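You operate a simulated robot arm through the tools that you are given. There is no shell and no other tool. Be economical: measure what you need, move in short steps, check, and stop when the job is done.

Carry out the task below with a simulated robot arm. There is one attempt and no reset: what you move stays moved.

TASK
Funnel rice into the blue square jar to its 100 line and close it.
Fine: bag and funnel back on the table. Set down upright: rice bag.

Only the result counts: the job must be done as asked and must still hold three seconds after the hand-in. Knocking over, shifting, dropping, spilling or breaking anything else fails it.

THE ROBOT
A 7-joint arm with a two-finger parallel gripper, fixed in place. Base frame: the origin is at the foot of the arm, x ahead of it, y to its left, z up; the work surface is at about z = 0. Lengths are in cm, angles in rad, forces in N, time in s.
With the tool pointing down near the work surface it reaches from about 24 to 62 cm from the base axis. Its first joint turns from -1.152 to 1.152 rad. Payload 2.6 kg.
The TCP is the grasp point between the finger pads, 3 cm short of the fingertips. In the tool frame z runs along the fingers and y along their closing line. The gripper opens to 9.4 cm. The fingers are 2.8 cm wide and 1 cm thick; the gripper's body (5 by 9.6 cm) begins 5.5 cm behind the TCP.
Orientation is that of the tool frame in the base frame, as a unit quaternion [w, x, y, z]. With the fingers straight down and closing along the base's y, the tool's x points along the base's -x, its y along +y and its z along -z.

THE INTERFACE
- The arm moves only by the tool arm_command. Its argument "moves" is a list of rows, each an object of numbers (a shift or turn left out is 0, a gripper value left out holds the last): "x", "y", "z": the shift along the base's x, y, z in cm; "ax", "ay", "az": the turn, a rotation vector about the base's x, y, z in rad; "gripper": the gripper command, from -1 (shut) to 1 (fully open), values between in proportion. In form: [{"x": .., "y": .., "z": .., "ax": .., "ay": .., "az": .., "gripper": ..}, ...]. A call has 1 to 8 rows; each row shifts and turns the commanded pose from where the row before left it. Rows are played at 5 a second. More than 5 cm and 0.15 rad between two rows, or a gripper value outside its range, and nothing of the call is played. Where a pose cannot be reached the arm comes as near as it can. A force on the tool above 40 N (or 10 N above the force at the start of the call, whichever is more), or a blocked arm, ends the call early, and 0.2 s more pass. Each finger travels about 7.2 cm/s and halts on what it meets, pressing with about 41 N; the grip force reading is that of the motor and also rises with nothing between the fingers. The clock runs only during rows and for 0.2 s after the last one: add rows that do not move to give the fingers time. It gives the time, the measured TCP pose, the force on the tool (base axes), the opening and the grip force at its end, in the units of the frame above (readings bear some noise), with the torque about the TCP (base axes, N m) and any sound that the robot's microphone picked up.
- Cameras (640 x 400 px; columns grow to the right, rows downward): "scene" is fixed at [2, 42.51, 55.72]; the picture's right is [-0.88, -0.48, 0.00], its down [-0.31, 0.56, -0.77] and it looks along [0.37, -0.67, -0.64] (base axes); focal length 214 px, centre (320, 200). "wrist" rides on the gripper at [7.6, 1.4, -10.2] in the tool frame; the picture's right is [-0.18, 0.98, 0.00], its down [-0.75, -0.14, -0.64] and it looks along [-0.63, -0.12, 0.77] (tool axes); focal length 243 px, centre (320, 200).
- capture(camera): a new picture of that camera. No time passes.
- probe_pixels(camera, pixels): there is no depth. For up to 12 entries [column, row, z] of the newest picture of that camera ("zoom" is the newest enlarged one), the place [x, y] in the base frame at which the ray of that pixel passes the height z, good to about 0.2 cm. No time passes.
- close_up(camera, box): a new picture of the part [left, top, right, bottom] of that camera's present view, enlarged. No time passes.
- finish_job(): hands the job in; it is judged then, once.

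Go step by step. Measure first, check grasps and placings, and put right what went wrong. The budget is 80 turns and 38 pictures, counting those below and the enlarged ones. Unless the task says otherwise, let go and move clear before handing in, and close with one line.

The tools are called after "Emit:" by a JSON object that holds its "fn" and its "kwargs". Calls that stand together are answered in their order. arm_command: Moves the arm, as the interface text tells. Its arguments: {"type":"object","properties":{"moves":{"type":"array","items":{"type":"object","properties":{"x":{"type":"number"},"y":{"type":"number"},"z":{"type":"number"},"ax":{"type":"number"},"ay":{"type":"number"},"az":{"type":"number"},"gripper":{"type":"number"}}}}},"required":["moves"]} The other tools are called the same way: capture (camera) takes a picture; probe_pixels (camera, pixels) gives the place at which the rays of pixels pass given heights; close_up (camera, box) takes an enlarged picture of a part of a camera's view; finish_job () hands the job in.

At the start:

```text
time: 0.0
tcp_pos: [35.97, 2.56, 38.25]
ee_rot: [0.0, 0.0, 1.0, 0.001]
force: [-0.1, -0.1, -0.7]
torque: [-0.01, 0.0, 0.02]
grip_width: 9.41
grip_force: 0.1
```

scene: 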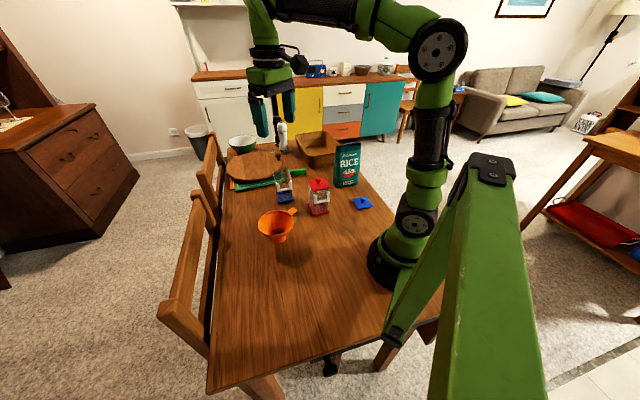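
wrist: 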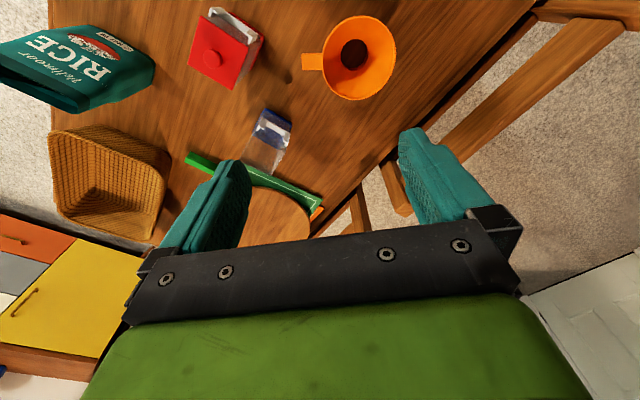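

The scene shows the orange funnel near (277,225), a blue-based jar near (285,188), a red jar near (319,195), a blue lid near (362,203) and the rice bag near (347,163). I'll enlarge these for detail.

Emit:
{"fn": "close_up", "kwargs": {"camera": "scene", "box": [220, 120, 400, 250]}}

Emit:
{"fn": "close_up", "kwargs": {"camera": "wrist", "box": [150, 0, 410, 220]}}

```text
3.08 times, centred on (310, 185) of scene
```

zoom: 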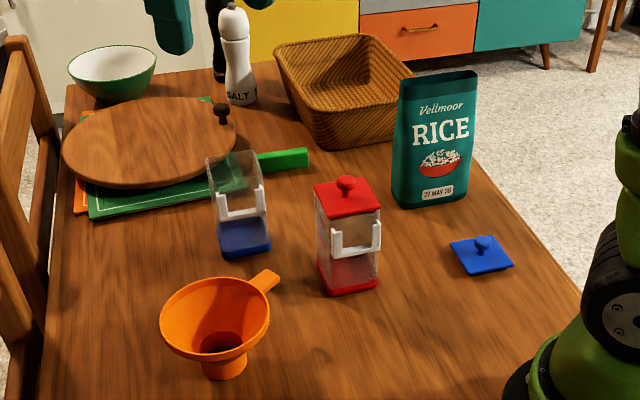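

```text
1.82 times, centred on (280, 110) of wrist
```

zoom: 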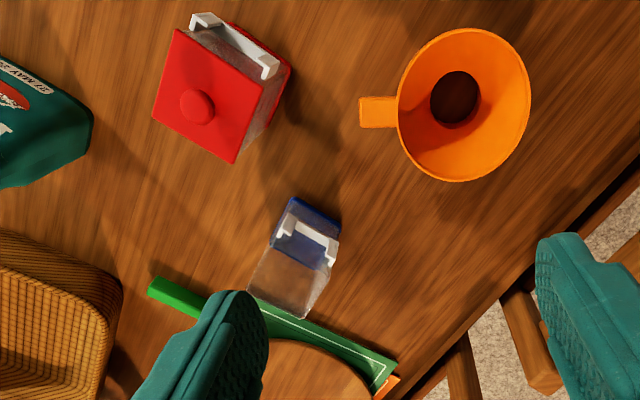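

The close-ups show the open blue-based jar, the blue knobbed lid lying flat, and the funnel standing on its spout. I'll probe the key points.

Emit:
{"fn": "probe_pixels", "kwargs": {"camera": "zoom", "pixels": [[291, 198, 0], [340, 222, 0], [465, 98, 6], [456, 100, 0], [378, 112, 6], [275, 215, 0], [192, 105, 10], [360, 112, 6], [92, 110, 0], [248, 292, 10], [302, 318, 10], [335, 245, 10]]}}

Emit:
{"fn": "probe_pixels", "kwargs": {"camera": "scene", "pixels": [[277.5, 203.5, 0], [293.8, 200.3, 0], [362.6, 205, 0], [362.6, 199, 2], [278.2, 244, 0], [275.9, 222, 7], [334.4, 186.6, 0], [345, 187.6, 0], [357.4, 182.7, 0], [302, 210, 6], [352, 199, 0.5], [375, 206, 0.5]]}}

```text
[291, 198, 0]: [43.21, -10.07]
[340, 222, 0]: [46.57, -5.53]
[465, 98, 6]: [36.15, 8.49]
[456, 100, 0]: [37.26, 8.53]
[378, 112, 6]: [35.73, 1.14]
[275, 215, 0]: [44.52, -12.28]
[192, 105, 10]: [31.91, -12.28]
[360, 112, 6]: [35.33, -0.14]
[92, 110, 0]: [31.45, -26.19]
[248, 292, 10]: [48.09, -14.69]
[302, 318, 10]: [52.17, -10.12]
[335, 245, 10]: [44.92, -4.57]
```

```text
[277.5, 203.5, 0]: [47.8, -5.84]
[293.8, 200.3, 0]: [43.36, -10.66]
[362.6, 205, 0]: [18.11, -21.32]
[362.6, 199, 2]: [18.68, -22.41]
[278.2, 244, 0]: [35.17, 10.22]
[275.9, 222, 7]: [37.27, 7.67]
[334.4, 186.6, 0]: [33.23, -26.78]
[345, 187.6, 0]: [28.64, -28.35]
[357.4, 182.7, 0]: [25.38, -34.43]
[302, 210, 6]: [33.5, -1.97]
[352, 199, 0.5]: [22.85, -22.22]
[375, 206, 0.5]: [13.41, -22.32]
```

The jar sits near (45,-8), the funnel at (36,8.5), the lid at (18,-22) and the bag at (29,-30). I'll move the wrist camera nearer the jar to see its marks.

Emit:
{"fn": "arm_command", "kwargs": {"moves": [{"x": -2, "y": -3, "z": -4}, {"x": -2, "y": -3, "z": -4}, {"x": -2, "y": -3, "z": -4}, {"z": -3}, {}]}}

Emit:
{"fn": "capture", "kwargs": {"camera": "wrist"}}

```text
refused: row 1 steps farther than a row can; nothing moved
```

```text
33 pictures are left
```

wrist: 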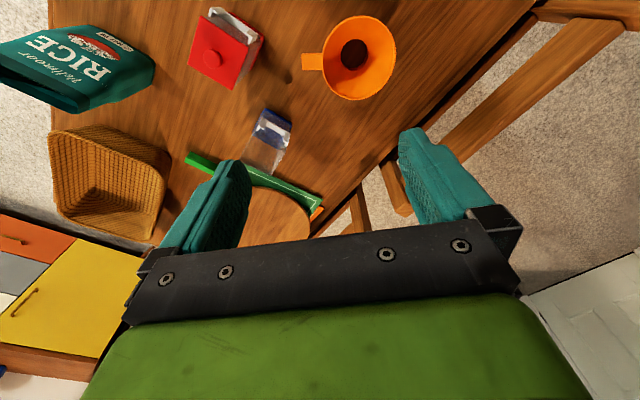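

The row was over 5 cm in total length (5.4), so nothing moved. I'll use smaller rows.

Emit:
{"fn": "arm_command", "kwargs": {"moves": [{"x": -2, "y": -3, "z": -3}, {"x": -2, "y": -3, "z": -3}, {"x": -2, "y": -3, "z": -3}, {"z": -4}, {"z": -3}, {}]}}

Emit:
{"fn": "capture", "kwargs": {"camera": "wrist"}}

```text
time: 1.4
tcp_pos: [29.99, -6.5, 22.2]
ee_rot: [0.0, 0.0, 1.0, 0.0]
force: [-0.4, 0.3, -0.2]
torque: [0.01, 0.02, 0.01]
grip_width: 9.41
grip_force: 0.1
```

```text
32 pictures are left
```

wrist: 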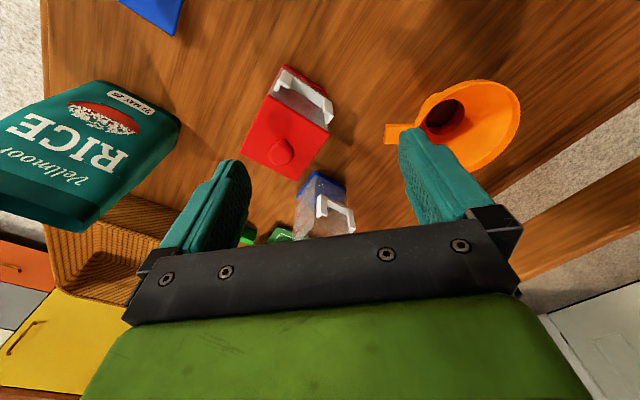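

The jar at (325,205) is half hidden by the gripper from here. A tight enlargement from the scene camera should be better.

Emit:
{"fn": "close_up", "kwargs": {"camera": "scene", "box": [265, 160, 335, 220]}}

Emit:
{"fn": "close_up", "kwargs": {"camera": "scene", "box": [325, 130, 385, 215]}}

```text
6.67 times, centred on (300, 190) of scene
```

zoom: 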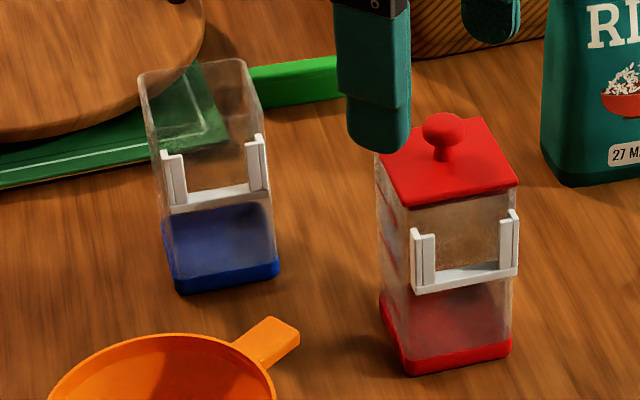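

```text
4.71 times, centred on (355, 172) of scene
```

zoom: 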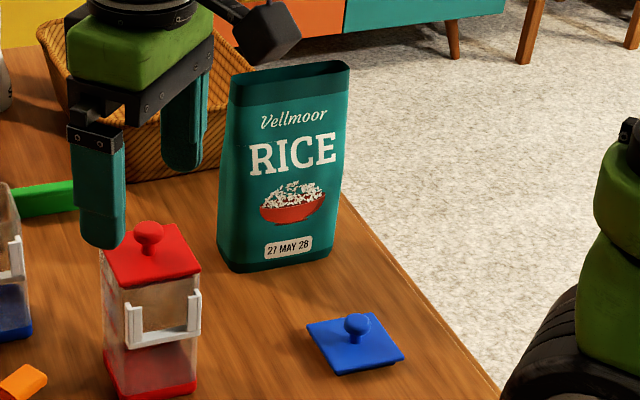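

Both jars carry a white bracket on one face, and the red jar's left face shows faint marks near zoom (393,250). I'll enlarge more to look for graduation lines.

Emit:
{"fn": "close_up", "kwargs": {"camera": "scene", "box": [270, 165, 302, 207]}}

Emit:
{"fn": "close_up", "kwargs": {"camera": "wrist", "box": [235, 55, 365, 245]}}

```text
9.52 times, centred on (286, 186) of scene
```

zoom: 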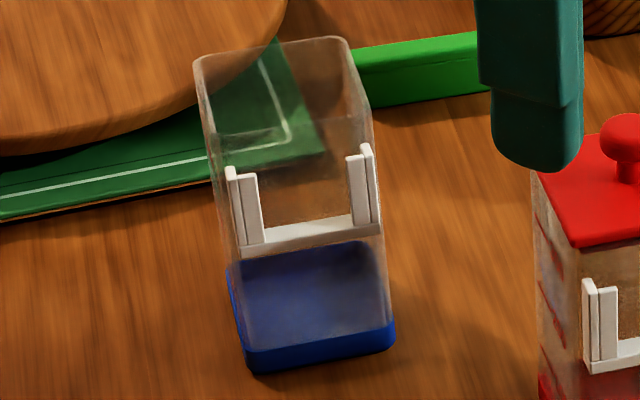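

```text
2.11 times, centred on (300, 150) of wrist
```

zoom: 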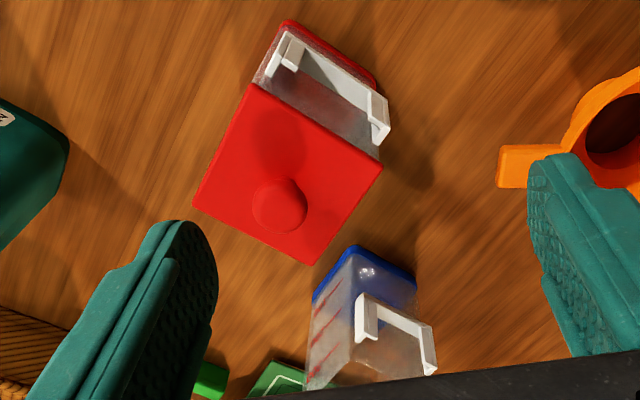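

The wrist zoom shows red graduation marks on the jar's face looking toward (-x,-y), near zoom (330,330). I'll yaw the wrist camera by 0.9 rad and go round to face that side.

Emit:
{"fn": "arm_command", "kwargs": {"moves": [{"x": 2, "y": -1.7, "az": 0.15}, {"x": 2, "y": -1.7, "az": 0.15}, {"x": 2, "y": -1.7, "az": 0.15}, {"x": 2, "y": -1.7, "az": 0.15}, {"x": 2, "y": -1.7, "az": 0.15}, {"x": 2, "y": -1.5, "az": 0.15}, {"z": -1, "ax": 0.117, "ay": -0.093}, {"z": -1, "ax": 0.117, "ay": -0.093}]}}

Emit:
{"fn": "capture", "kwargs": {"camera": "wrist"}}

```text
time: 3.2
tcp_pos: [42.01, -16.37, 20.15]
ee_rot: [0.135, -0.43, 0.89, 0.065]
force: [0.4, 0.2, -0.4]
torque: [0.01, 0.0, -0.02]
grip_width: 9.4
grip_force: 0.0
```

```text
27 pictures are left
```

wrist: 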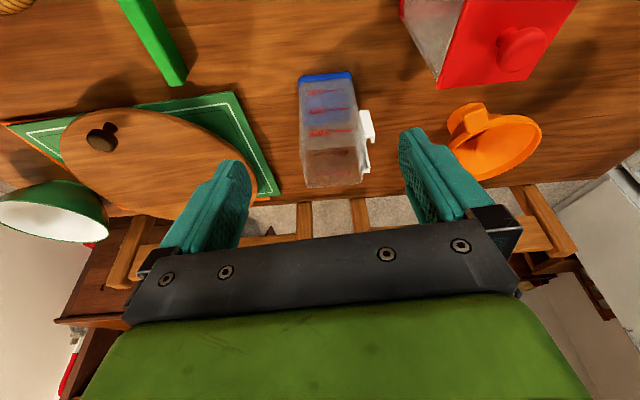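

The jar at (330,130) shows three red marks; I'll enlarge that view to read them.

Emit:
{"fn": "close_up", "kwargs": {"camera": "wrist", "box": [290, 65, 380, 195]}}

```text
3.08 times, centred on (335, 130) of wrist
```

zoom: 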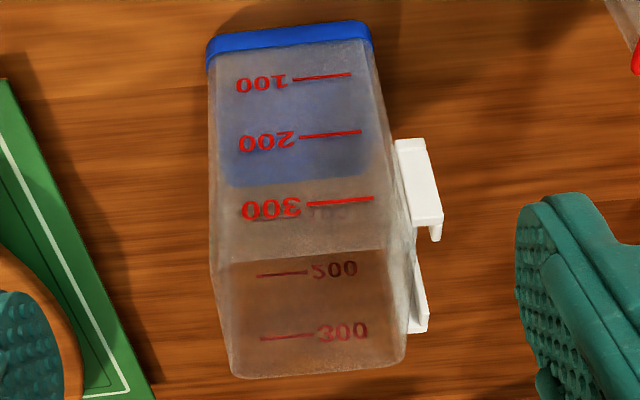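

The face is marked 100, 200, 300 (zoom rows 77, 133, 202). I'll measure jar corners and heights.

Emit:
{"fn": "probe_pixels", "kwargs": {"camera": "zoom", "pixels": [[208, 44, 0], [360, 22, 0], [216, 262, 10], [390, 250, 10], [216, 262, 12], [390, 250, 12], [234, 376, 10], [402, 358, 10], [234, 376, 12], [402, 358, 12], [322, 77, 2], [322, 77, 3]]}}

Emit:
{"fn": "probe_pixels", "kwargs": {"camera": "wrist", "pixels": [[467, 124, 6], [540, 135, 6], [490, 117, 8], [470, 108, 6]]}}

```text
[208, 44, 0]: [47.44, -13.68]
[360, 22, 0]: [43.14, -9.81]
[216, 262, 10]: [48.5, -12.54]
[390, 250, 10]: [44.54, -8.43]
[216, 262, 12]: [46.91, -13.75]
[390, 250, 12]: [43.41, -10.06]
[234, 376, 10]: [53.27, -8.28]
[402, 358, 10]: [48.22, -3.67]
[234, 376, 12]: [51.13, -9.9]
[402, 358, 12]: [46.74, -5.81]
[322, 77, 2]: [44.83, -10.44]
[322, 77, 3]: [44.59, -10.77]
```

```text
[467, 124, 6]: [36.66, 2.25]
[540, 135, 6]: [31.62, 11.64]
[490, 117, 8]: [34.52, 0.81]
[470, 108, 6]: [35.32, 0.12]
```

The jar is about 11.8 cm tall and 5.6 cm square, centred near (47.1,-9.8), with sides turned about 48°. Next is the funnel: I'll go tool-down with yaw 1.45 so the fingers straddle its tab, and look from near it.

Emit:
{"fn": "arm_command", "kwargs": {"moves": [{"ax": -0.117, "ay": 0.093}, {"ax": -0.117, "ay": 0.093}, {"x": -1.6, "y": 3.4, "z": -0.5, "az": 0.14}, {"x": -1.6, "y": 3.4, "z": -0.5, "az": 0.14}, {"x": -1.6, "y": 3.4, "z": -0.5, "az": 0.14}, {"x": -1.6, "y": 3.4, "z": -0.5, "az": 0.13}, {}]}}

Emit:
{"fn": "capture", "kwargs": {"camera": "wrist"}}

```text
time: 4.8
tcp_pos: [35.6, -2.92, 18.03]
ee_rot: [-0.001, -0.663, 0.749, -0.001]
force: [-0.1, 0.9, 0.5]
torque: [-0.01, -0.01, 0.0]
grip_width: 9.37
grip_force: 0.1
```

```text
25 pictures are left
```

wrist: 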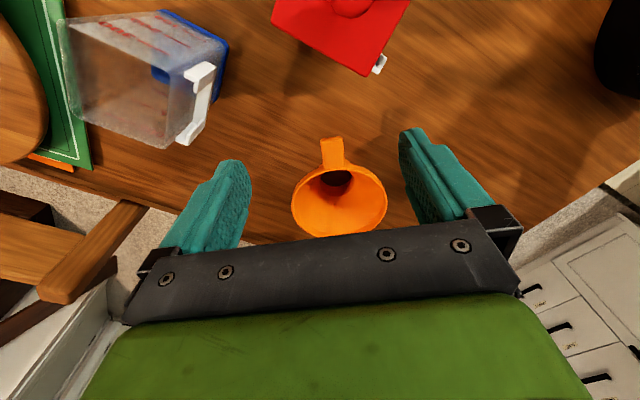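

The funnel is at (338,195) with its tab end at (332,140). I'll triangulate it against the scene pixels.

Emit:
{"fn": "probe_pixels", "kwargs": {"camera": "wrist", "pixels": [[332, 138, 6], [332, 138, 8], [332, 138, 10], [292, 193, 6], [292, 193, 8], [388, 193, 6], [388, 193, 8], [320, 138, 8], [343, 138, 8], [333, 162, 8], [340, 238, 8], [336, 184, 3]]}}

Emit:
{"fn": "probe_pixels", "kwargs": {"camera": "scene", "pixels": [[295, 210, 6], [295, 210, 8], [295, 210, 10], [258.4, 223, 6], [258.4, 223, 8], [293.8, 220, 6], [293.8, 220, 8]]}}

```text
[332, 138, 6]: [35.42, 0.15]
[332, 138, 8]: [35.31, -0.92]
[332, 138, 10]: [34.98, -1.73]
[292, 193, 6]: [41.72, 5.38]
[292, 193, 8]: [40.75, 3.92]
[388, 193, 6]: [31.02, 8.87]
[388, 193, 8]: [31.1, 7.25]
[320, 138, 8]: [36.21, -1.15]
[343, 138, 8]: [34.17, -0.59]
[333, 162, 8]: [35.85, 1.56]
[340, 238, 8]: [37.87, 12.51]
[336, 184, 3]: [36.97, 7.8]
```

```text
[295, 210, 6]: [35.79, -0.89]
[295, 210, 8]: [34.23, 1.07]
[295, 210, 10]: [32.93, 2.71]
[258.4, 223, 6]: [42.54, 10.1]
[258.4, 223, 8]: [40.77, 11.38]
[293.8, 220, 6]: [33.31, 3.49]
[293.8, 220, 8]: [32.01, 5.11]
```

Triangulated: tab tip at about (35.4,0,6.3), funnel centre at (36.9,8.1), tab about 2.1 cm wide. I'll turn slightly, descend onto the tab and close.

Emit:
{"fn": "arm_command", "kwargs": {"moves": [{"y": 1.8, "az": -0.05, "gripper": 0.2}, {"y": 1.9, "z": -1, "gripper": 0.2}, {"z": -4}, {"z": -4}, {"z": -2.8}, {}, {}]}}

Emit:
{"fn": "close_up", "kwargs": {"camera": "scene", "box": [240, 170, 330, 250]}}

```text
time: 6.4
tcp_pos: [35.63, 0.8, 6.44]
ee_rot: [-0.001, -0.644, 0.765, 0.0]
force: [1.3, 0.3, 0.4]
torque: [0.02, -0.01, 0.02]
grip_width: 5.65
grip_force: 0.2
```

```text
5.00 times, centred on (285, 210) of scene
```

zoom: 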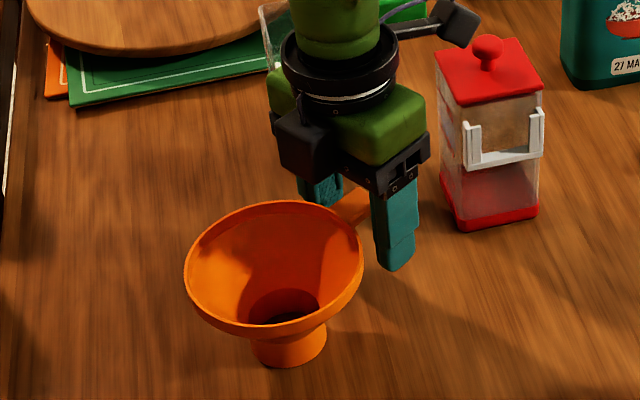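

The tab lies between the fingers at about zoom (350,205). Closing now.

Emit:
{"fn": "arm_command", "kwargs": {"moves": [{"gripper": -1}, {"gripper": -1}, {"gripper": -1}, {"gripper": -1}]}}

```text
time: 7.4
tcp_pos: [35.69, 0.82, 6.41]
ee_rot: [0.0, -0.645, 0.764, 0.0]
force: [0.4, -0.9, -0.5]
torque: [-0.06, 0.01, 0.01]
grip_width: 2.48
grip_force: 40.5
```

Gripped at 2.48 cm. I'll lift clear and carry the funnel toward the jar.

Emit:
{"fn": "arm_command", "kwargs": {"moves": [{"z": 2}, {"z": 4.5}, {"z": 4.5}, {"z": 3.5}, {"x": 2.5, "y": -4}, {"x": 2.5, "y": -4}, {"x": 2.5, "y": -4}, {}]}}

Emit:
{"fn": "arm_command", "kwargs": {"moves": [{"x": 2.6, "y": -4}, {"y": -1.85}, {}, {}]}}

Emit:
{"fn": "capture", "kwargs": {"camera": "wrist"}}

Emit:
{"fn": "close_up", "kwargs": {"camera": "scene", "box": [240, 130, 340, 215]}}

```text
time: 9.2
tcp_pos: [43.25, -11.25, 20.95]
ee_rot: [0.0, -0.644, 0.765, 0.0]
force: [0.2, -0.3, -0.2]
torque: [-0.04, 0.01, -0.07]
grip_width: 2.51
grip_force: 41.6
```

```text
time: 10.2
tcp_pos: [45.85, -17.07, 20.85]
ee_rot: [0.001, -0.644, 0.765, 0.0]
force: [0.1, -0.2, -0.4]
torque: [-0.02, -0.02, -0.03]
grip_width: 2.49
grip_force: 41.3
```

```text
23 pictures are left
```

wrist: 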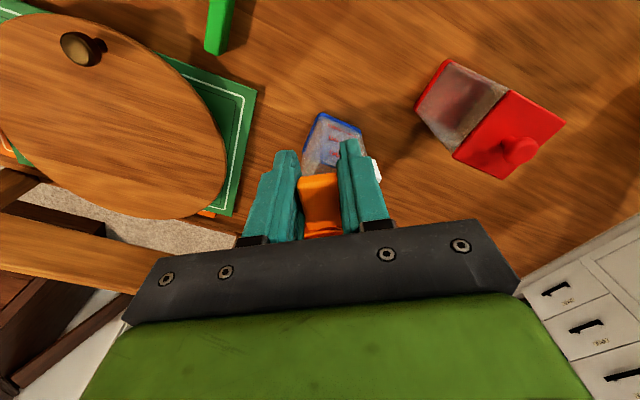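

```text
4.71 times, centred on (290, 172) of scene
```

zoom: 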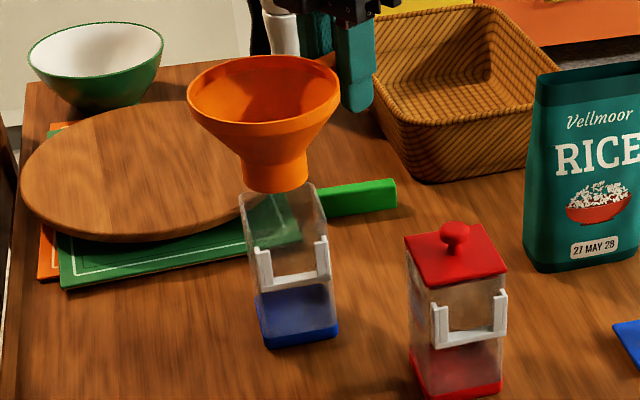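

The spout bottom hangs at zoom (275,182), above the jar mouth. I'll check its lateral alignment by probing.

Emit:
{"fn": "probe_pixels", "kwargs": {"camera": "zoom", "pixels": [[275, 181, 14.4], [243, 180, 14.4], [308, 178, 14.4], [268, 350, 0], [338, 333, 0], [256, 325, 0]]}}

Emit:
{"fn": "probe_pixels", "kwargs": {"camera": "scene", "pixels": [[282.0, 174.2, 11.8], [272.9, 171.3, 11.8], [289, 169.2, 11.8], [274.7, 179, 11.8], [291.3, 176.5, 11.8]]}}

```text
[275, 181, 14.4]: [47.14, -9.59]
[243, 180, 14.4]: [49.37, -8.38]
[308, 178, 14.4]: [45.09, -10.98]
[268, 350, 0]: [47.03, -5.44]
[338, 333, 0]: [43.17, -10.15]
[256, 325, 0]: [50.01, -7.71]
```

```text
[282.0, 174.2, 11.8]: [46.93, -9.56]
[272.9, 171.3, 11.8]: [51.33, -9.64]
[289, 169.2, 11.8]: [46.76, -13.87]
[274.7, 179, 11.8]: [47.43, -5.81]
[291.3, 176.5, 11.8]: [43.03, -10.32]
```

The spout centre (47.1,-9.6) is nearly over the jar centre (47.1,-9.9). I'll nudge -0.2 in y and descend into the mouth carefully.

Emit:
{"fn": "arm_command", "kwargs": {"moves": [{"y": -0.2, "z": -1}, {"z": -1}, {"z": -0.6}, {"z": -0.5}, {"z": -0.5}, {}]}}

Emit:
{"fn": "close_up", "kwargs": {"camera": "scene", "box": [260, 145, 310, 205]}}

```text
time: 11.6
tcp_pos: [45.73, -17.13, 17.1]
ee_rot: [-0.001, -0.645, 0.764, 0.0]
force: [-0.2, -0.3, 0.2]
torque: [-0.06, 0.03, -0.01]
grip_width: 2.49
grip_force: 41.6
```

```text
6.67 times, centred on (285, 175) of scene
```

zoom: 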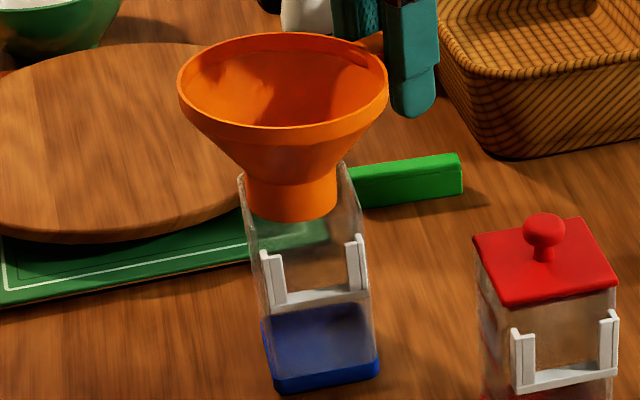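

No contact and the spout appears to be entering the mouth. Continuing down in small steps until it seats.

Emit:
{"fn": "arm_command", "kwargs": {"moves": [{"z": -0.5}, {"z": -0.5}, {"z": -0.4}, {"z": -0.3}, {}]}}

```text
time: 12.8
tcp_pos: [45.66, -17.26, 15.5]
ee_rot: [0.0, -0.644, 0.765, 0.0]
force: [-1.1, 0.0, -0.6]
torque: [-0.06, 0.05, 0.03]
grip_width: 2.52
grip_force: 40.7
```

Emit:
{"fn": "arm_command", "kwargs": {"moves": [{"z": -0.3}, {"z": -0.3}, {"z": -0.2}, {}]}}

Emit:
{"fn": "close_up", "kwargs": {"camera": "scene", "box": [260, 145, 310, 205]}}

```text
time: 13.8
tcp_pos: [45.7, -17.24, 14.71]
ee_rot: [-0.001, -0.644, 0.765, 0.0]
force: [-1.7, -0.6, 3.9]
torque: [0.22, -0.09, 0.08]
grip_width: 2.5
grip_force: 40.9
```

```text
6.67 times, centred on (285, 175) of scene
```

zoom: 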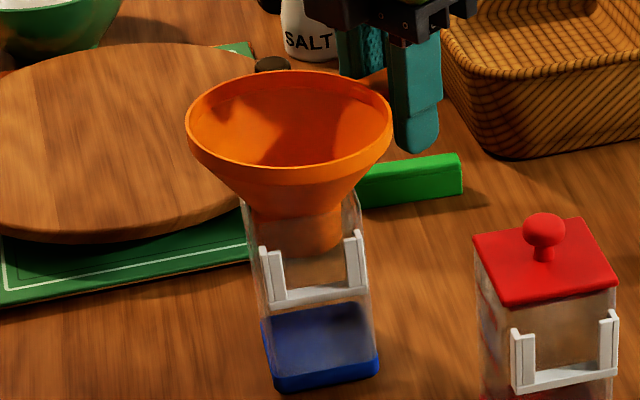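

The spout is inside the jar and the cone has seated on the rim (3.9 N). Releasing the tab and backing up.

Emit:
{"fn": "arm_command", "kwargs": {"moves": [{"z": 0.1, "gripper": -0.3}, {"gripper": -0.1}, {"gripper": 0.0}, {}, {"z": 2}, {"z": 4}, {"y": -1, "z": 4}, {"z": 2}]}}

Emit:
{"fn": "capture", "kwargs": {"camera": "wrist"}}

```text
time: 15.6
tcp_pos: [45.89, -18.05, 26.74]
ee_rot: [0.001, -0.645, 0.764, 0.0]
force: [0.0, -0.2, 0.0]
torque: [0.03, -0.01, -0.01]
grip_width: 4.73
grip_force: 0.0
```

```text
19 pictures are left
```

wrist: 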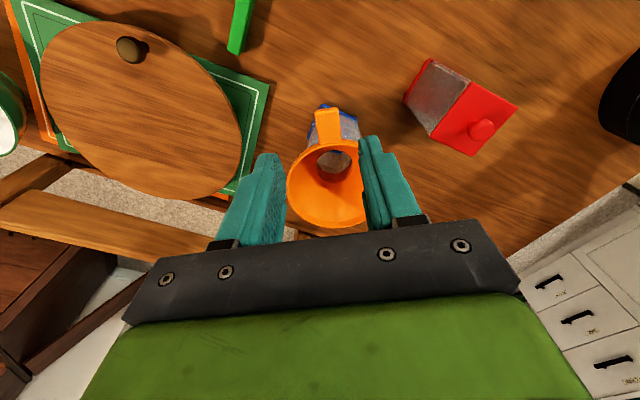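

The funnel sits level in the jar at (330,185). I'll measure its final position now and bag dimensions from the last scene geometry.

Emit:
{"fn": "probe_pixels", "kwargs": {"camera": "wrist", "pixels": [[333, 163, 12], [287, 188, 15], [330, 143, 15], [327, 230, 15], [327, 108, 15], [333, 163, 9]]}}

Emit:
{"fn": "probe_pixels", "kwargs": {"camera": "scene", "pixels": [[333.1, 182.6, 0], [337.4, 187.3, 0], [356.7, 184.3, 0], [337.0, 149.5, 16], [337, 149.5, 18], [361.3, 145, 16], [361.3, 145, 18], [358.5, 142, 17]]}}

```text
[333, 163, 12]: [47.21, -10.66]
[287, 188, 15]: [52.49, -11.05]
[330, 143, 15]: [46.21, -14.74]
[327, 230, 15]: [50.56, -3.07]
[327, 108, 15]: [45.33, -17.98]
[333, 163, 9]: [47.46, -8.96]
```

```text
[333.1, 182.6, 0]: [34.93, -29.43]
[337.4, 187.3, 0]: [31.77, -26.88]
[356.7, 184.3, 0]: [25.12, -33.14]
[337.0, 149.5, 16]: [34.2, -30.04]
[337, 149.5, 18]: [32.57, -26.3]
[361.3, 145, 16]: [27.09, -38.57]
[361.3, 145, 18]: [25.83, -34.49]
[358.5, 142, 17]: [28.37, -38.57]
```

Bag: bottom front edge runs from (31.8,-26.9) to (25.1,-33.1), so it is 9.1 cm wide, about 4 cm thick and 18 cm tall. I must grip across its thickness. I'll swing high to the bag's far end (-u side), so the hand can point along u=(.73,.69) toward the jar, nearly level, for a forward pour.

Emit:
{"fn": "arm_command", "kwargs": {"moves": [{"z": 4}, {"x": -3.4, "y": -2.6, "az": -0.092, "gripper": 0.5}, {"x": -3.4, "y": -2.6, "az": -0.092}, {"x": -3.4, "y": -2.6, "az": -0.092}, {"x": -3.4, "y": -2.6, "az": -0.092}, {"x": -3.4, "y": -2.6, "az": -0.092}, {"x": -3.4, "y": -2.6, "az": -0.092}, {"x": -3.4, "y": -2.6, "az": -0.092}]}}

Emit:
{"fn": "arm_command", "kwargs": {"moves": [{"ax": 0.1, "ay": -0.106}, {"ax": 0.1, "ay": -0.106}, {"ax": 0.1, "ay": -0.106}, {"ax": 0.1, "ay": -0.106}, {"ax": 0.1, "ay": -0.106}, {"ax": 0.1, "ay": -0.106}, {"ax": 0.1, "ay": -0.106}, {"ax": 0.1, "ay": -0.106}]}}

```text
time: 17.4
tcp_pos: [21.54, -36.31, 30.83]
ee_rot: [0.0, -0.37, 0.929, 0.0]
force: [0.8, 0.1, 0.2]
torque: [-0.03, -0.02, 0.0]
grip_width: 7.05
grip_force: 0.0
```

```text
time: 19.2
tcp_pos: [28.39, -33.33, 30.93]
ee_rot: [0.512, -0.306, 0.776, 0.203]
force: [0.8, -0.1, -0.3]
torque: [0.02, -0.03, -0.02]
grip_width: 7.07
grip_force: 0.2
out of reach, approached as far as the arm can: row 6, 7, 8
```

The pose reached is 23° below level, pointing along u at (28.4,-33.3,30.9), which is almost exactly where I want the hand over the bag. I'll test that it can descend vertically here.

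Emit:
{"fn": "arm_command", "kwargs": {"moves": [{"z": -2}, {"z": -2}, {}]}}

Emit:
{"fn": "capture", "kwargs": {"camera": "wrist"}}

```text
time: 20.0
tcp_pos: [28.93, -33.15, 27.23]
ee_rot: [0.51, -0.307, 0.778, 0.203]
force: [0.7, 0.3, 0.3]
torque: [0.02, -0.01, 0.0]
grip_width: 7.04
grip_force: 0.0
out of reach, approached as far as the arm can: row 1, 2
```

```text
18 pictures are left
```

wrist: 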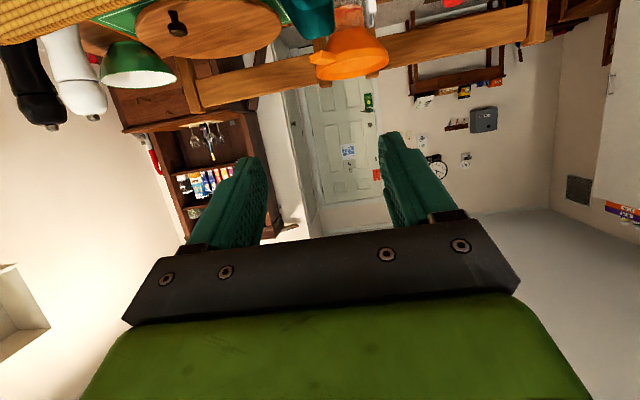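

The bag's top edge shows at (300,20), centred between the fingers. The reach limit is drifting, so I'll pitch back to about 40° and read where the hand actually goes.

Emit:
{"fn": "arm_command", "kwargs": {"moves": [{"ax": -0.1, "ay": 0.106}, {"ax": -0.1, "ay": 0.106}, {}]}}

```text
time: 20.8
tcp_pos: [28.9, -33.04, 27.25]
ee_rot: [0.393, -0.335, 0.842, 0.156]
force: [0.5, 0.2, -0.7]
torque: [0.01, -0.02, 0.0]
grip_width: 7.06
grip_force: 0.3
```

The command re-bases on the achieved pose, now about 40° below level. I'll descend over the bag with its thickness between the open fingers, in two stages.

Emit:
{"fn": "arm_command", "kwargs": {"moves": [{"x": -0.57, "y": -0.13, "z": -2}, {"z": -3}, {"z": -1.5}, {}]}}

Emit:
{"fn": "capture", "kwargs": {"camera": "wrist"}}

```text
time: 21.8
tcp_pos: [28.51, -33.11, 20.54]
ee_rot: [0.393, -0.335, 0.842, 0.157]
force: [-0.6, 0.1, 0.3]
torque: [0.01, 0.0, 0.0]
grip_width: 7.02
grip_force: 0.1
```

```text
17 pictures are left
```

wrist: 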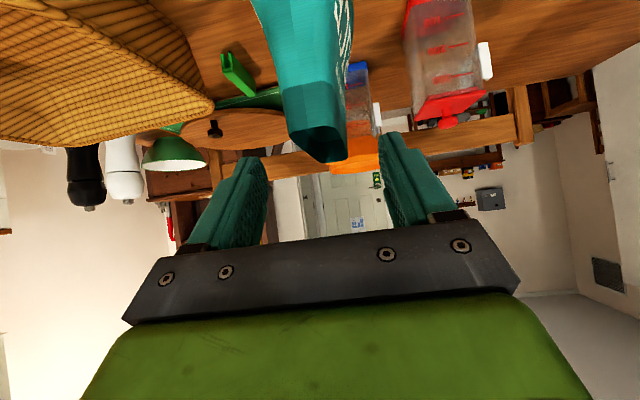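

The bag's mouth at (315,140) sits centred between the fingers (mid-column about 320). I'll probe the mouth to confirm height and position.

Emit:
{"fn": "probe_pixels", "kwargs": {"camera": "wrist", "pixels": [[286, 122, 17], [347, 122, 17], [286, 122, 18], [347, 122, 18], [326, 162, 18], [347, 152, 18]]}}

```text
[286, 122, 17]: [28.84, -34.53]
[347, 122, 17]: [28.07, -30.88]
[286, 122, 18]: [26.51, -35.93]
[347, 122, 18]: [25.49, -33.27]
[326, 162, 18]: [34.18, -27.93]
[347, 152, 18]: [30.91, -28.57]
```

Consistent with a mouth near z=17.8. A small shift, then descend to z≈13.5.

Emit:
{"fn": "arm_command", "kwargs": {"moves": [{"x": -0.2, "y": 0.2, "z": -2}, {"z": -2}, {"z": -1.5}, {"z": -1.5}, {}]}}

Emit:
{"fn": "close_up", "kwargs": {"camera": "scene", "box": [310, 110, 420, 215]}}

```text
time: 23.0
tcp_pos: [28.27, -32.83, 13.49]
ee_rot: [0.393, -0.334, 0.842, 0.157]
force: [0.2, 0.4, -0.6]
torque: [0.0, -0.02, 0.01]
grip_width: 7.06
grip_force: 0.0
```

```text
3.81 times, centred on (365, 162) of scene
```

zoom: 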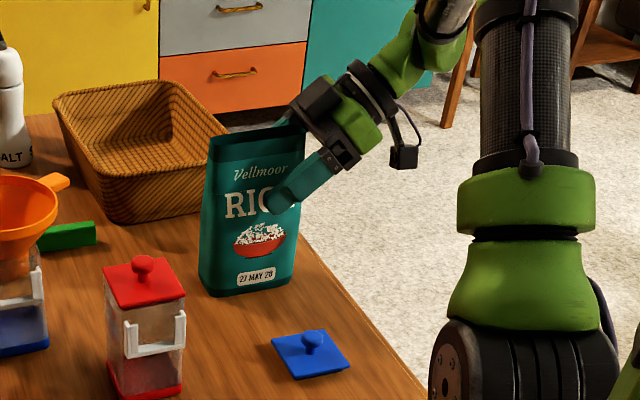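

The fingers straddle the bag's upper right edge (zoom (300,180)). Closing.

Emit:
{"fn": "arm_command", "kwargs": {"moves": [{"gripper": -1}, {"gripper": -1}, {"gripper": -1}, {"gripper": -1}]}}

Emit:
{"fn": "arm_command", "kwargs": {"moves": [{"z": 1}, {"z": 2}, {}]}}

```text
time: 24.0
tcp_pos: [28.15, -32.87, 13.67]
ee_rot: [0.394, -0.334, 0.842, 0.156]
force: [-1.1, 0.5, 1.2]
torque: [0.06, -0.09, 0.04]
grip_width: 4.69
grip_force: 40.8
```

```text
time: 24.8
tcp_pos: [28.41, -32.98, 16.83]
ee_rot: [0.394, -0.334, 0.842, 0.155]
force: [-0.9, -3.5, 11.2]
torque: [-0.02, 0.09, 0.03]
grip_width: 1.86
grip_force: 41.1
```

The opening fell from 4.69 to 1.86 cm during the lift, so the bag may be slipping. I'll look before doing anything else.

Emit:
{"fn": "close_up", "kwargs": {"camera": "scene", "box": [310, 110, 420, 215]}}

```text
3.81 times, centred on (365, 162) of scene
```

zoom: 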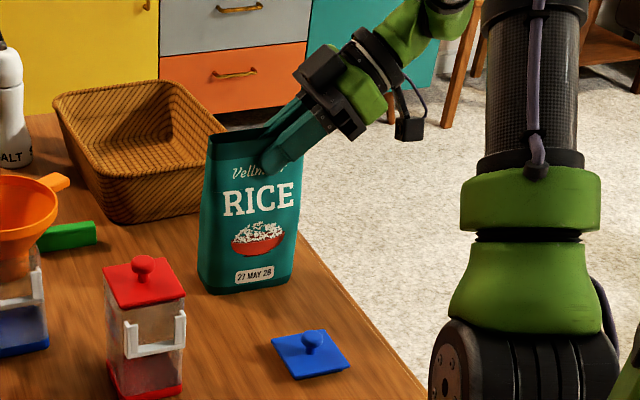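

The bag stayed on the table: it tapers steeply near the top and the fingers slid up it. I'll open and regrip lower at z≈8.5, where the sides should be near vertical.

Emit:
{"fn": "arm_command", "kwargs": {"moves": [{"gripper": 0.6}, {"gripper": 0.6}, {}, {"x": -0.2, "y": 0.1, "z": -2.5}, {"z": -2.5}, {"z": -2}, {"z": -1.3}, {}]}}

Emit:
{"fn": "capture", "kwargs": {"camera": "wrist"}}

```text
time: 26.1
tcp_pos: [28.21, -33.49, 11.82]
ee_rot: [0.398, -0.333, 0.842, 0.148]
force: [-0.7, -2.1, 2.2]
torque: [0.09, -0.07, 0.0]
grip_width: 7.53
grip_force: 0.0
stopped in row 6: the force on the tool passed its limit at 59 N (the readings are from after the stop); the commanded pose is now the measured one
```

```text
14 pictures are left
```

wrist: 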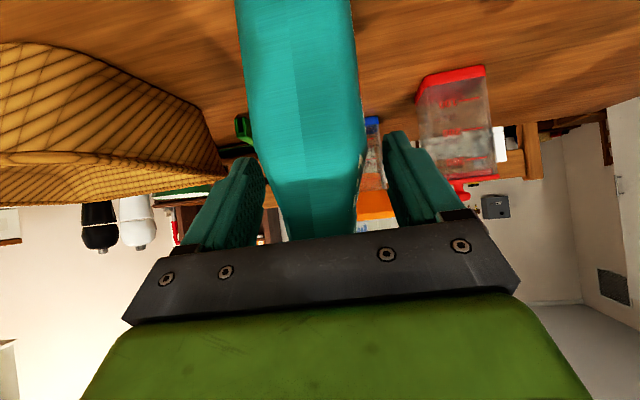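

The palm met the bag's flared top corner (59 N) before the fingers got low enough; the bag still stands. I'll back off up and along -u and flatten the pitch a bit, then read where it gets.

Emit:
{"fn": "arm_command", "kwargs": {"moves": [{"z": 1.5}, {"x": -0.6, "y": -0.55}, {"x": -0.6, "y": -0.55}, {}]}}

Emit:
{"fn": "arm_command", "kwargs": {"moves": [{"ax": 0.1, "ay": -0.106}, {"ax": 0.05, "ay": -0.053}, {}]}}

```text
time: 27.1
tcp_pos: [26.98, -34.56, 13.08]
ee_rot: [0.399, -0.332, 0.842, 0.148]
force: [0.1, 0.3, 0.5]
torque: [-0.01, -0.02, 0.01]
grip_width: 7.48
grip_force: 0.1
```

```text
time: 27.9
tcp_pos: [31.02, -34.02, 14.19]
ee_rot: [0.486, -0.311, 0.796, 0.184]
force: [-0.7, 0.0, 0.1]
torque: [0.0, 0.01, 0.04]
grip_width: 7.59
grip_force: 0.6
out of reach, approached as far as the arm can: row 1, 2
```

Flattening the pitch was out of reach and the hand was carried to (31.0,-34.0), which may have touched the bag. I'll check.

Emit:
{"fn": "capture", "kwargs": {"camera": "wrist"}}

Emit:
{"fn": "close_up", "kwargs": {"camera": "scene", "box": [310, 110, 420, 215]}}

```text
13 pictures are left
```

wrist: 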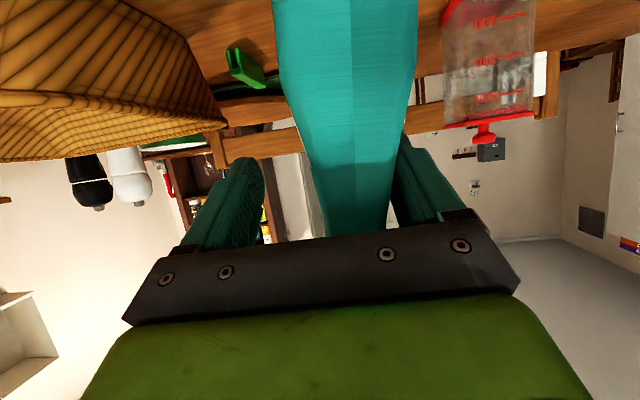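

```text
3.81 times, centred on (365, 162) of scene
```

zoom: 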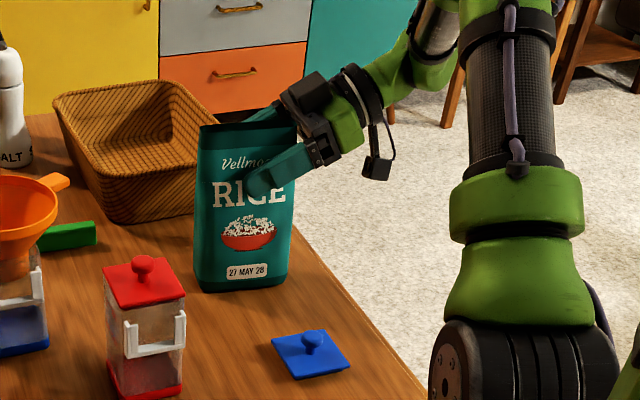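

The bag slid about 1 cm but stands upright. This pose is at the arm's limit, so I'll plan to pinch it and swivel it on the table to a friendlier yaw. First I'll probe the bag and basket outlines.

Emit:
{"fn": "probe_pixels", "kwargs": {"camera": "zoom", "pixels": [[194, 281, 0], [203, 291, 0], [287, 279, 0], [108, 222, 0], [200, 211, 0], [53, 95, 8], [98, 145, 8], [228, 128, 8], [200, 126, 18], [297, 125, 18], [85, 190, 3]]}}

Emit:
{"fn": "probe_pixels", "kwargs": {"camera": "wrist", "pixels": [[277, 40, 4], [277, 40, 8], [416, 40, 4], [416, 40, 8], [293, 110, 10], [410, 110, 10], [200, 160, 8], [225, 115, 8]]}}

```text
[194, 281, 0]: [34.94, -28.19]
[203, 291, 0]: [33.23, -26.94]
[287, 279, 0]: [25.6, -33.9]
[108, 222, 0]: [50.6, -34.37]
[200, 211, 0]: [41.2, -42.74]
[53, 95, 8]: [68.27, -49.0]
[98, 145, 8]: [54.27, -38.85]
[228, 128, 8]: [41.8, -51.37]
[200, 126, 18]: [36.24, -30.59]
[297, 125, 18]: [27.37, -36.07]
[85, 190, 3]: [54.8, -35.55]
```

```text
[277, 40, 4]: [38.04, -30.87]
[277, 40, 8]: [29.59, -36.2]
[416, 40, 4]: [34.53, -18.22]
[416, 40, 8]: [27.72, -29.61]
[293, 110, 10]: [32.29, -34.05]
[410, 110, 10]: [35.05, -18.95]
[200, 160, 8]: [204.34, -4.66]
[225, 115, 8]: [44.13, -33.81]
```

The basket's front edge, (50.6,-34.4) to (41.2,-42.7), is well clear, and the bag centre is now about (31.0,-32.1). I'll recentre the hand on the bag at a slightly steeper, reachable pitch.

Emit:
{"fn": "arm_command", "kwargs": {"moves": [{"x": -0.7, "y": 0.3}, {"x": -0.7, "y": 0.2}, {"ax": -0.08, "ay": 0.085}, {}]}}

```text
time: 28.9
tcp_pos: [30.68, -33.42, 14.63]
ee_rot: [0.44, -0.323, 0.821, 0.165]
force: [-0.7, 0.4, 1.4]
torque: [0.02, 0.0, 0.01]
grip_width: 7.6
grip_force: 1.1
out of reach, approached as far as the arm can: row 1, 2
```

Emit:
{"fn": "arm_command", "kwargs": {"moves": [{"x": -0.6, "y": 0.2}, {"x": -0.5, "y": 0.1}, {"z": -1}, {"z": -0.8}, {}]}}

```text
time: 30.1
tcp_pos: [29.56, -33.1, 12.91]
ee_rot: [0.441, -0.322, 0.821, 0.164]
force: [-0.2, -0.1, 0.2]
torque: [-0.01, -0.03, -0.01]
grip_width: 7.49
grip_force: 0.0
```

Well centred now. I'll close on the bag and swivel it in place on the table by yawing.

Emit:
{"fn": "arm_command", "kwargs": {"moves": [{"gripper": -1}, {"gripper": -1}, {"gripper": -1}, {}]}}

Emit:
{"fn": "arm_command", "kwargs": {"moves": [{"az": -0.1}, {"az": -0.1}, {"az": -0.1}, {"az": -0.1}, {"az": -0.1}, {"az": -0.1}, {"az": -0.1}, {"az": -0.1}]}}

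Emit:
{"fn": "capture", "kwargs": {"camera": "scene"}}

```text
time: 31.1
tcp_pos: [29.66, -33.04, 12.81]
ee_rot: [0.441, -0.324, 0.821, 0.165]
force: [1.6, 0.8, 0.7]
torque: [-0.04, -0.21, -0.02]
grip_width: 5.14
grip_force: 40.9
```

```text
time: 32.9
tcp_pos: [29.59, -32.94, 12.91]
ee_rot: [0.471, 0.023, 0.882, -0.02]
force: [3.1, -0.2, 4.6]
torque: [-0.2, -0.18, 0.08]
grip_width: 5.11
grip_force: 41.3
```

```text
11 pictures are left
```

scene: 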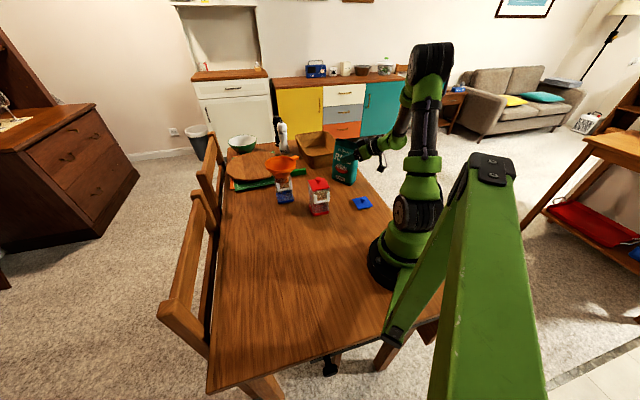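

The swivel worked: the bag is upright with f now along about +x. I'll turn 0.4 rad more, release, and back away along the tool axis.

Emit:
{"fn": "arm_command", "kwargs": {"moves": [{"az": -0.1}, {"az": -0.1}, {"az": -0.1}, {"az": -0.1}, {"gripper": 0.6}, {"gripper": 0.6}, {}]}}

Emit:
{"fn": "arm_command", "kwargs": {"moves": [{"x": -1.8, "y": 0.9}, {"x": -1.8, "y": 0.9}, {"ax": -0.052, "ay": -0.108}, {"ax": -0.052, "ay": -0.108}, {}]}}

Emit:
{"fn": "capture", "kwargs": {"camera": "wrist"}}

```text
time: 34.5
tcp_pos: [29.52, -33.1, 13.08]
ee_rot: [0.458, 0.197, 0.86, -0.113]
force: [0.4, -0.2, 0.1]
torque: [0.0, 0.01, -0.01]
grip_width: 7.54
grip_force: 0.1
```

```text
time: 35.7
tcp_pos: [25.91, -31.21, 12.88]
ee_rot: [0.557, 0.184, 0.799, -0.135]
force: [-0.5, -0.4, -0.5]
torque: [0.02, 0.0, 0.02]
grip_width: 7.54
grip_force: 0.2
```

```text
10 pictures are left
```

wrist: 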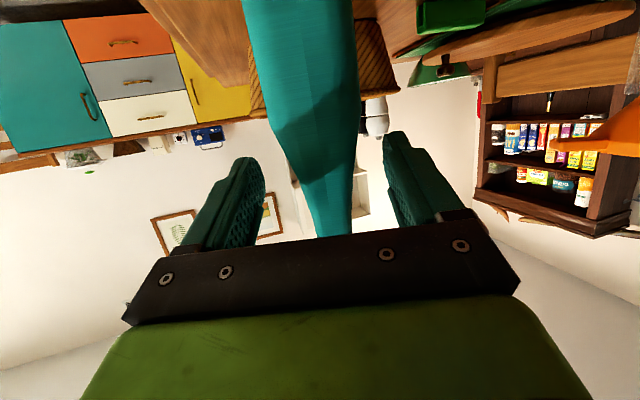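

Now 20° below level and easily in reach, the bag is centred between the fingers and its taper begins near z=10 (row 125). I'll descend to z=8 at 27° pitch, then advance and grip there.

Emit:
{"fn": "arm_command", "kwargs": {"moves": [{"ax": 0.054, "ay": 0.107}, {"z": -2.5}, {"z": -2.4}, {"x": 1.7, "y": -0.85}, {"x": 1.6, "y": -0.85}, {}]}}

Emit:
{"fn": "arm_command", "kwargs": {"moves": [{"gripper": -1}, {"gripper": -1}, {"gripper": -1}, {}]}}

Emit:
{"fn": "arm_command", "kwargs": {"moves": [{"z": 1}, {"z": 1}, {}]}}

```text
time: 37.1
tcp_pos: [29.61, -33.02, 7.96]
ee_rot: [0.508, 0.191, 0.831, -0.123]
force: [-0.5, 0.2, -0.3]
torque: [-0.01, 0.01, 0.01]
grip_width: 7.56
grip_force: 0.1
```

```text
time: 38.1
tcp_pos: [29.57, -32.97, 8.0]
ee_rot: [0.508, 0.191, 0.831, -0.123]
force: [2.1, 0.4, 0.1]
torque: [-0.07, -0.16, 0.09]
grip_width: 5.93
grip_force: 40.7
```

```text
time: 38.9
tcp_pos: [29.38, -33.02, 10.05]
ee_rot: [0.508, 0.192, 0.831, -0.124]
force: [0.0, 0.4, -3.9]
torque: [0.06, 0.08, -0.01]
grip_width: 5.92
grip_force: 40.9
```

The bag is firmly held (5.9 cm, reading about -4 N, so roughly 400 g). I'll lift it high and carry it upright to the +y side of the jar, so it can pour forward toward (.70,-.72), away from the red jar.

Emit:
{"fn": "arm_command", "kwargs": {"moves": [{"z": 3}, {"z": 4}, {"z": 4}, {"z": 4}, {"z": 3}, {}]}}

Emit:
{"fn": "arm_command", "kwargs": {"moves": [{"x": 0.5, "y": 2, "az": -0.04}, {"x": 1, "y": 3.8, "az": -0.05}, {"x": 1.1, "y": 4.2, "az": -0.05}, {"x": 1.1, "y": 4.2, "az": -0.05}, {"x": 1.1, "y": 4.2, "az": -0.05}, {"x": 1.1, "y": 4.2, "az": -0.05}, {"x": 1.1, "y": 3.8, "az": -0.05}, {}]}}

Emit:
{"fn": "arm_command", "kwargs": {"moves": [{"x": 0.9, "y": 3}, {"x": 0.9, "y": 2.5}, {}]}}

```text
time: 40.3
tcp_pos: [29.19, -33.0, 28.05]
ee_rot: [0.508, 0.191, 0.831, -0.123]
force: [0.0, -0.1, -4.9]
torque: [0.04, 0.1, 0.0]
grip_width: 5.91
grip_force: 40.8
```

```text
time: 42.1
tcp_pos: [36.3, -6.4, 28.16]
ee_rot: [0.479, 0.329, 0.787, -0.207]
force: [0.5, -0.1, -4.5]
torque: [0.05, 0.06, -0.01]
grip_width: 5.92
grip_force: 41.0
```

```text
time: 42.9
tcp_pos: [38.04, -1.06, 28.17]
ee_rot: [0.479, 0.329, 0.787, -0.207]
force: [0.5, -0.2, -4.8]
torque: [0.09, 0.07, -0.01]
grip_width: 5.89
grip_force: 41.0
```

Holding steady above the +y side. I'll tilt by 45° and check the lip against the funnel.

Emit:
{"fn": "arm_command", "kwargs": {"moves": [{"ax": 0.094, "ay": 0.091}, {"ax": 0.094, "ay": 0.091}, {"ax": 0.094, "ay": 0.091}, {"ax": 0.094, "ay": 0.091}, {"ax": 0.094, "ay": 0.091}, {"ax": 0.094, "ay": 0.091}, {}]}}

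Emit:
{"fn": "close_up", "kwargs": {"camera": "scene", "box": [240, 80, 370, 220]}}

```text
time: 44.5
tcp_pos: [38.12, -0.94, 28.05]
ee_rot: [0.143, 0.38, 0.912, -0.062]
force: [0.0, -0.1, -4.7]
torque: [0.02, 0.01, -0.01]
grip_width: 5.9
grip_force: 40.6
```

```text
2.86 times, centred on (305, 150) of scene
```

zoom: 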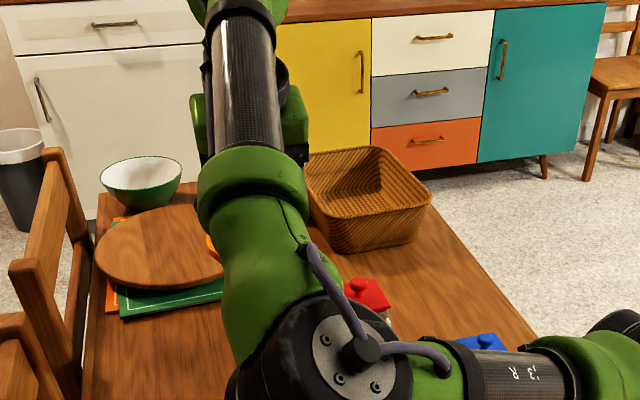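

The arm blocks the scene view here, so I'll rely on the wrist camera.

Emit:
{"fn": "capture", "kwargs": {"camera": "wrist"}}

```text
8 pictures are left
```

wrist: 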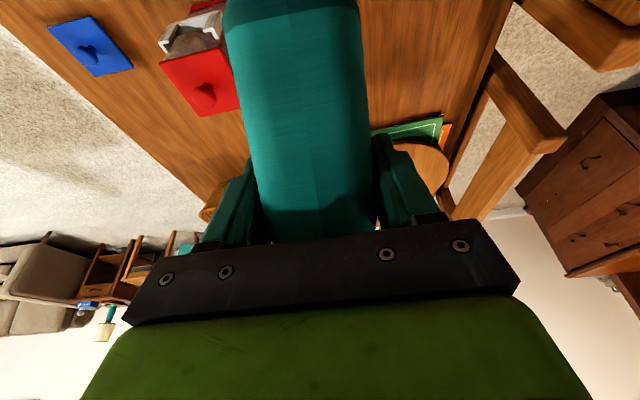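

From this side the bag hides the funnel. I'll keep the 45° tilt (nothing spilled, still 4.7 N) and swing round to the (-x,-y) side, pouring along (.66,.75), where the scene camera can watch.

Emit:
{"fn": "arm_command", "kwargs": {"moves": [{"y": -1.6, "az": 0.1}, {"y": -1.6, "az": 0.14}, {"y": -1.6, "az": 0.14}, {"y": -1.6, "az": 0.14}, {"y": -1.6, "az": 0.14}, {"y": -1.6, "az": 0.14}, {"y": -1.6, "az": 0.14}, {"y": -1.6, "az": 0.14}]}}

Emit:
{"fn": "arm_command", "kwargs": {"moves": [{"y": -1.6, "az": 0.14}, {"y": -1.6, "az": 0.14}, {"y": -1.6, "az": 0.14}, {"y": -1.2, "az": 0.13}, {}]}}

Emit:
{"fn": "close_up", "kwargs": {"camera": "scene", "box": [250, 90, 370, 210]}}

```text
time: 46.3
tcp_pos: [38.01, -13.93, 28.07]
ee_rot: [0.157, -0.143, 0.977, 0.02]
force: [-0.5, -0.6, -5.1]
torque: [0.01, 0.02, -0.02]
grip_width: 5.88
grip_force: 41.0
```

```text
time: 47.5
tcp_pos: [37.92, -19.93, 28.04]
ee_rot: [0.145, -0.403, 0.901, 0.061]
force: [0.1, -0.3, -4.5]
torque: [-0.03, 0.06, 0.0]
grip_width: 5.88
grip_force: 40.7
```

```text
3.33 times, centred on (310, 150) of scene
```

zoom: 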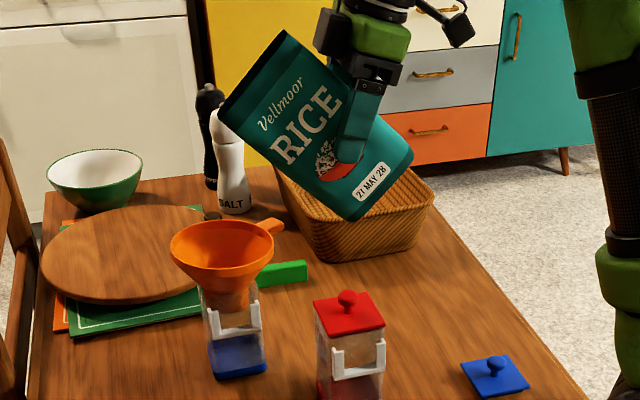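

A clear view: the bag's lower lip is at zoom (220,108), upper lip at (283,32), and the funnel at (222,255). I'll probe the lip to calibrate.

Emit:
{"fn": "probe_pixels", "kwargs": {"camera": "zoom", "pixels": [[220, 108, 29], [220, 108, 30.5], [220, 108, 32], [222, 250, 15.3], [172, 245, 15.3], [273, 250, 15.3]]}}

```text
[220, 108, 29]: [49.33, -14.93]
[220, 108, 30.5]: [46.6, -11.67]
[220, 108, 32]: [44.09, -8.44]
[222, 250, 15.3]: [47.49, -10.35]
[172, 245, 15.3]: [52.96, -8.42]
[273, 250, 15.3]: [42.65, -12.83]
```

The lip model is confirmed at about (46.4,-11.5,30.5). I'll tilt to 75°, keeping the lip over the funnel, and watch weight and sound.

Emit:
{"fn": "arm_command", "kwargs": {"moves": [{"y": 0.35, "ax": -0.0957, "ay": 0.0895}, {"y": 0.35, "ax": -0.0957, "ay": 0.0895}, {"ax": -0.0957, "ay": 0.0895}, {"ax": -0.0957, "ay": 0.0895}, {}]}}

```text
time: 48.7
tcp_pos: [38.13, -19.01, 27.97]
ee_rot: [-0.096, -0.404, 0.909, -0.041]
force: [1.0, 0.0, -4.9]
torque: [0.04, -0.03, 0.0]
grip_width: 5.89
grip_force: 40.8
```

No flow yet. Lowering 3 cm and tilting to about 85° in finer steps.

Emit:
{"fn": "arm_command", "kwargs": {"moves": [{"z": -1.5}, {"z": -1.0}, {"x": 0.3, "y": 0.33, "ax": -0.043, "ay": 0.04}, {"x": 0.3, "y": 0.33, "ax": -0.043, "ay": 0.04}, {"ax": -0.043, "ay": 0.04}, {}]}}

```text
time: 50.1
tcp_pos: [38.62, -18.36, 25.55]
ee_rot: [-0.176, -0.398, 0.897, -0.074]
force: [-1.1, -0.6, -3.2]
torque: [0.1, -0.07, 0.03]
grip_width: 5.88
grip_force: 40.9
```

The reading changed (-3.2 N and a torque shift), so something may be flowing. Checking by picture.

Emit:
{"fn": "close_up", "kwargs": {"camera": "scene", "box": [255, 120, 335, 210]}}

```text
4.44 times, centred on (295, 165) of scene
```

zoom: 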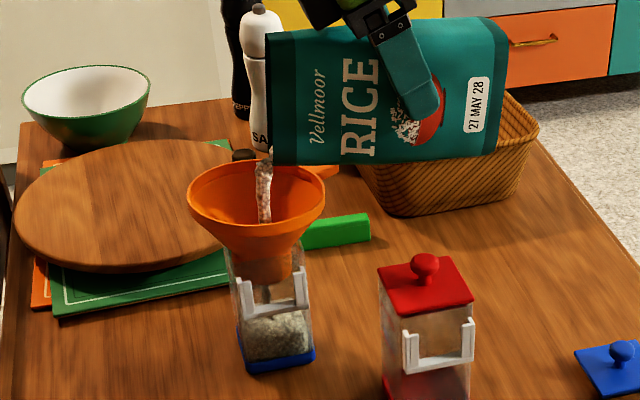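

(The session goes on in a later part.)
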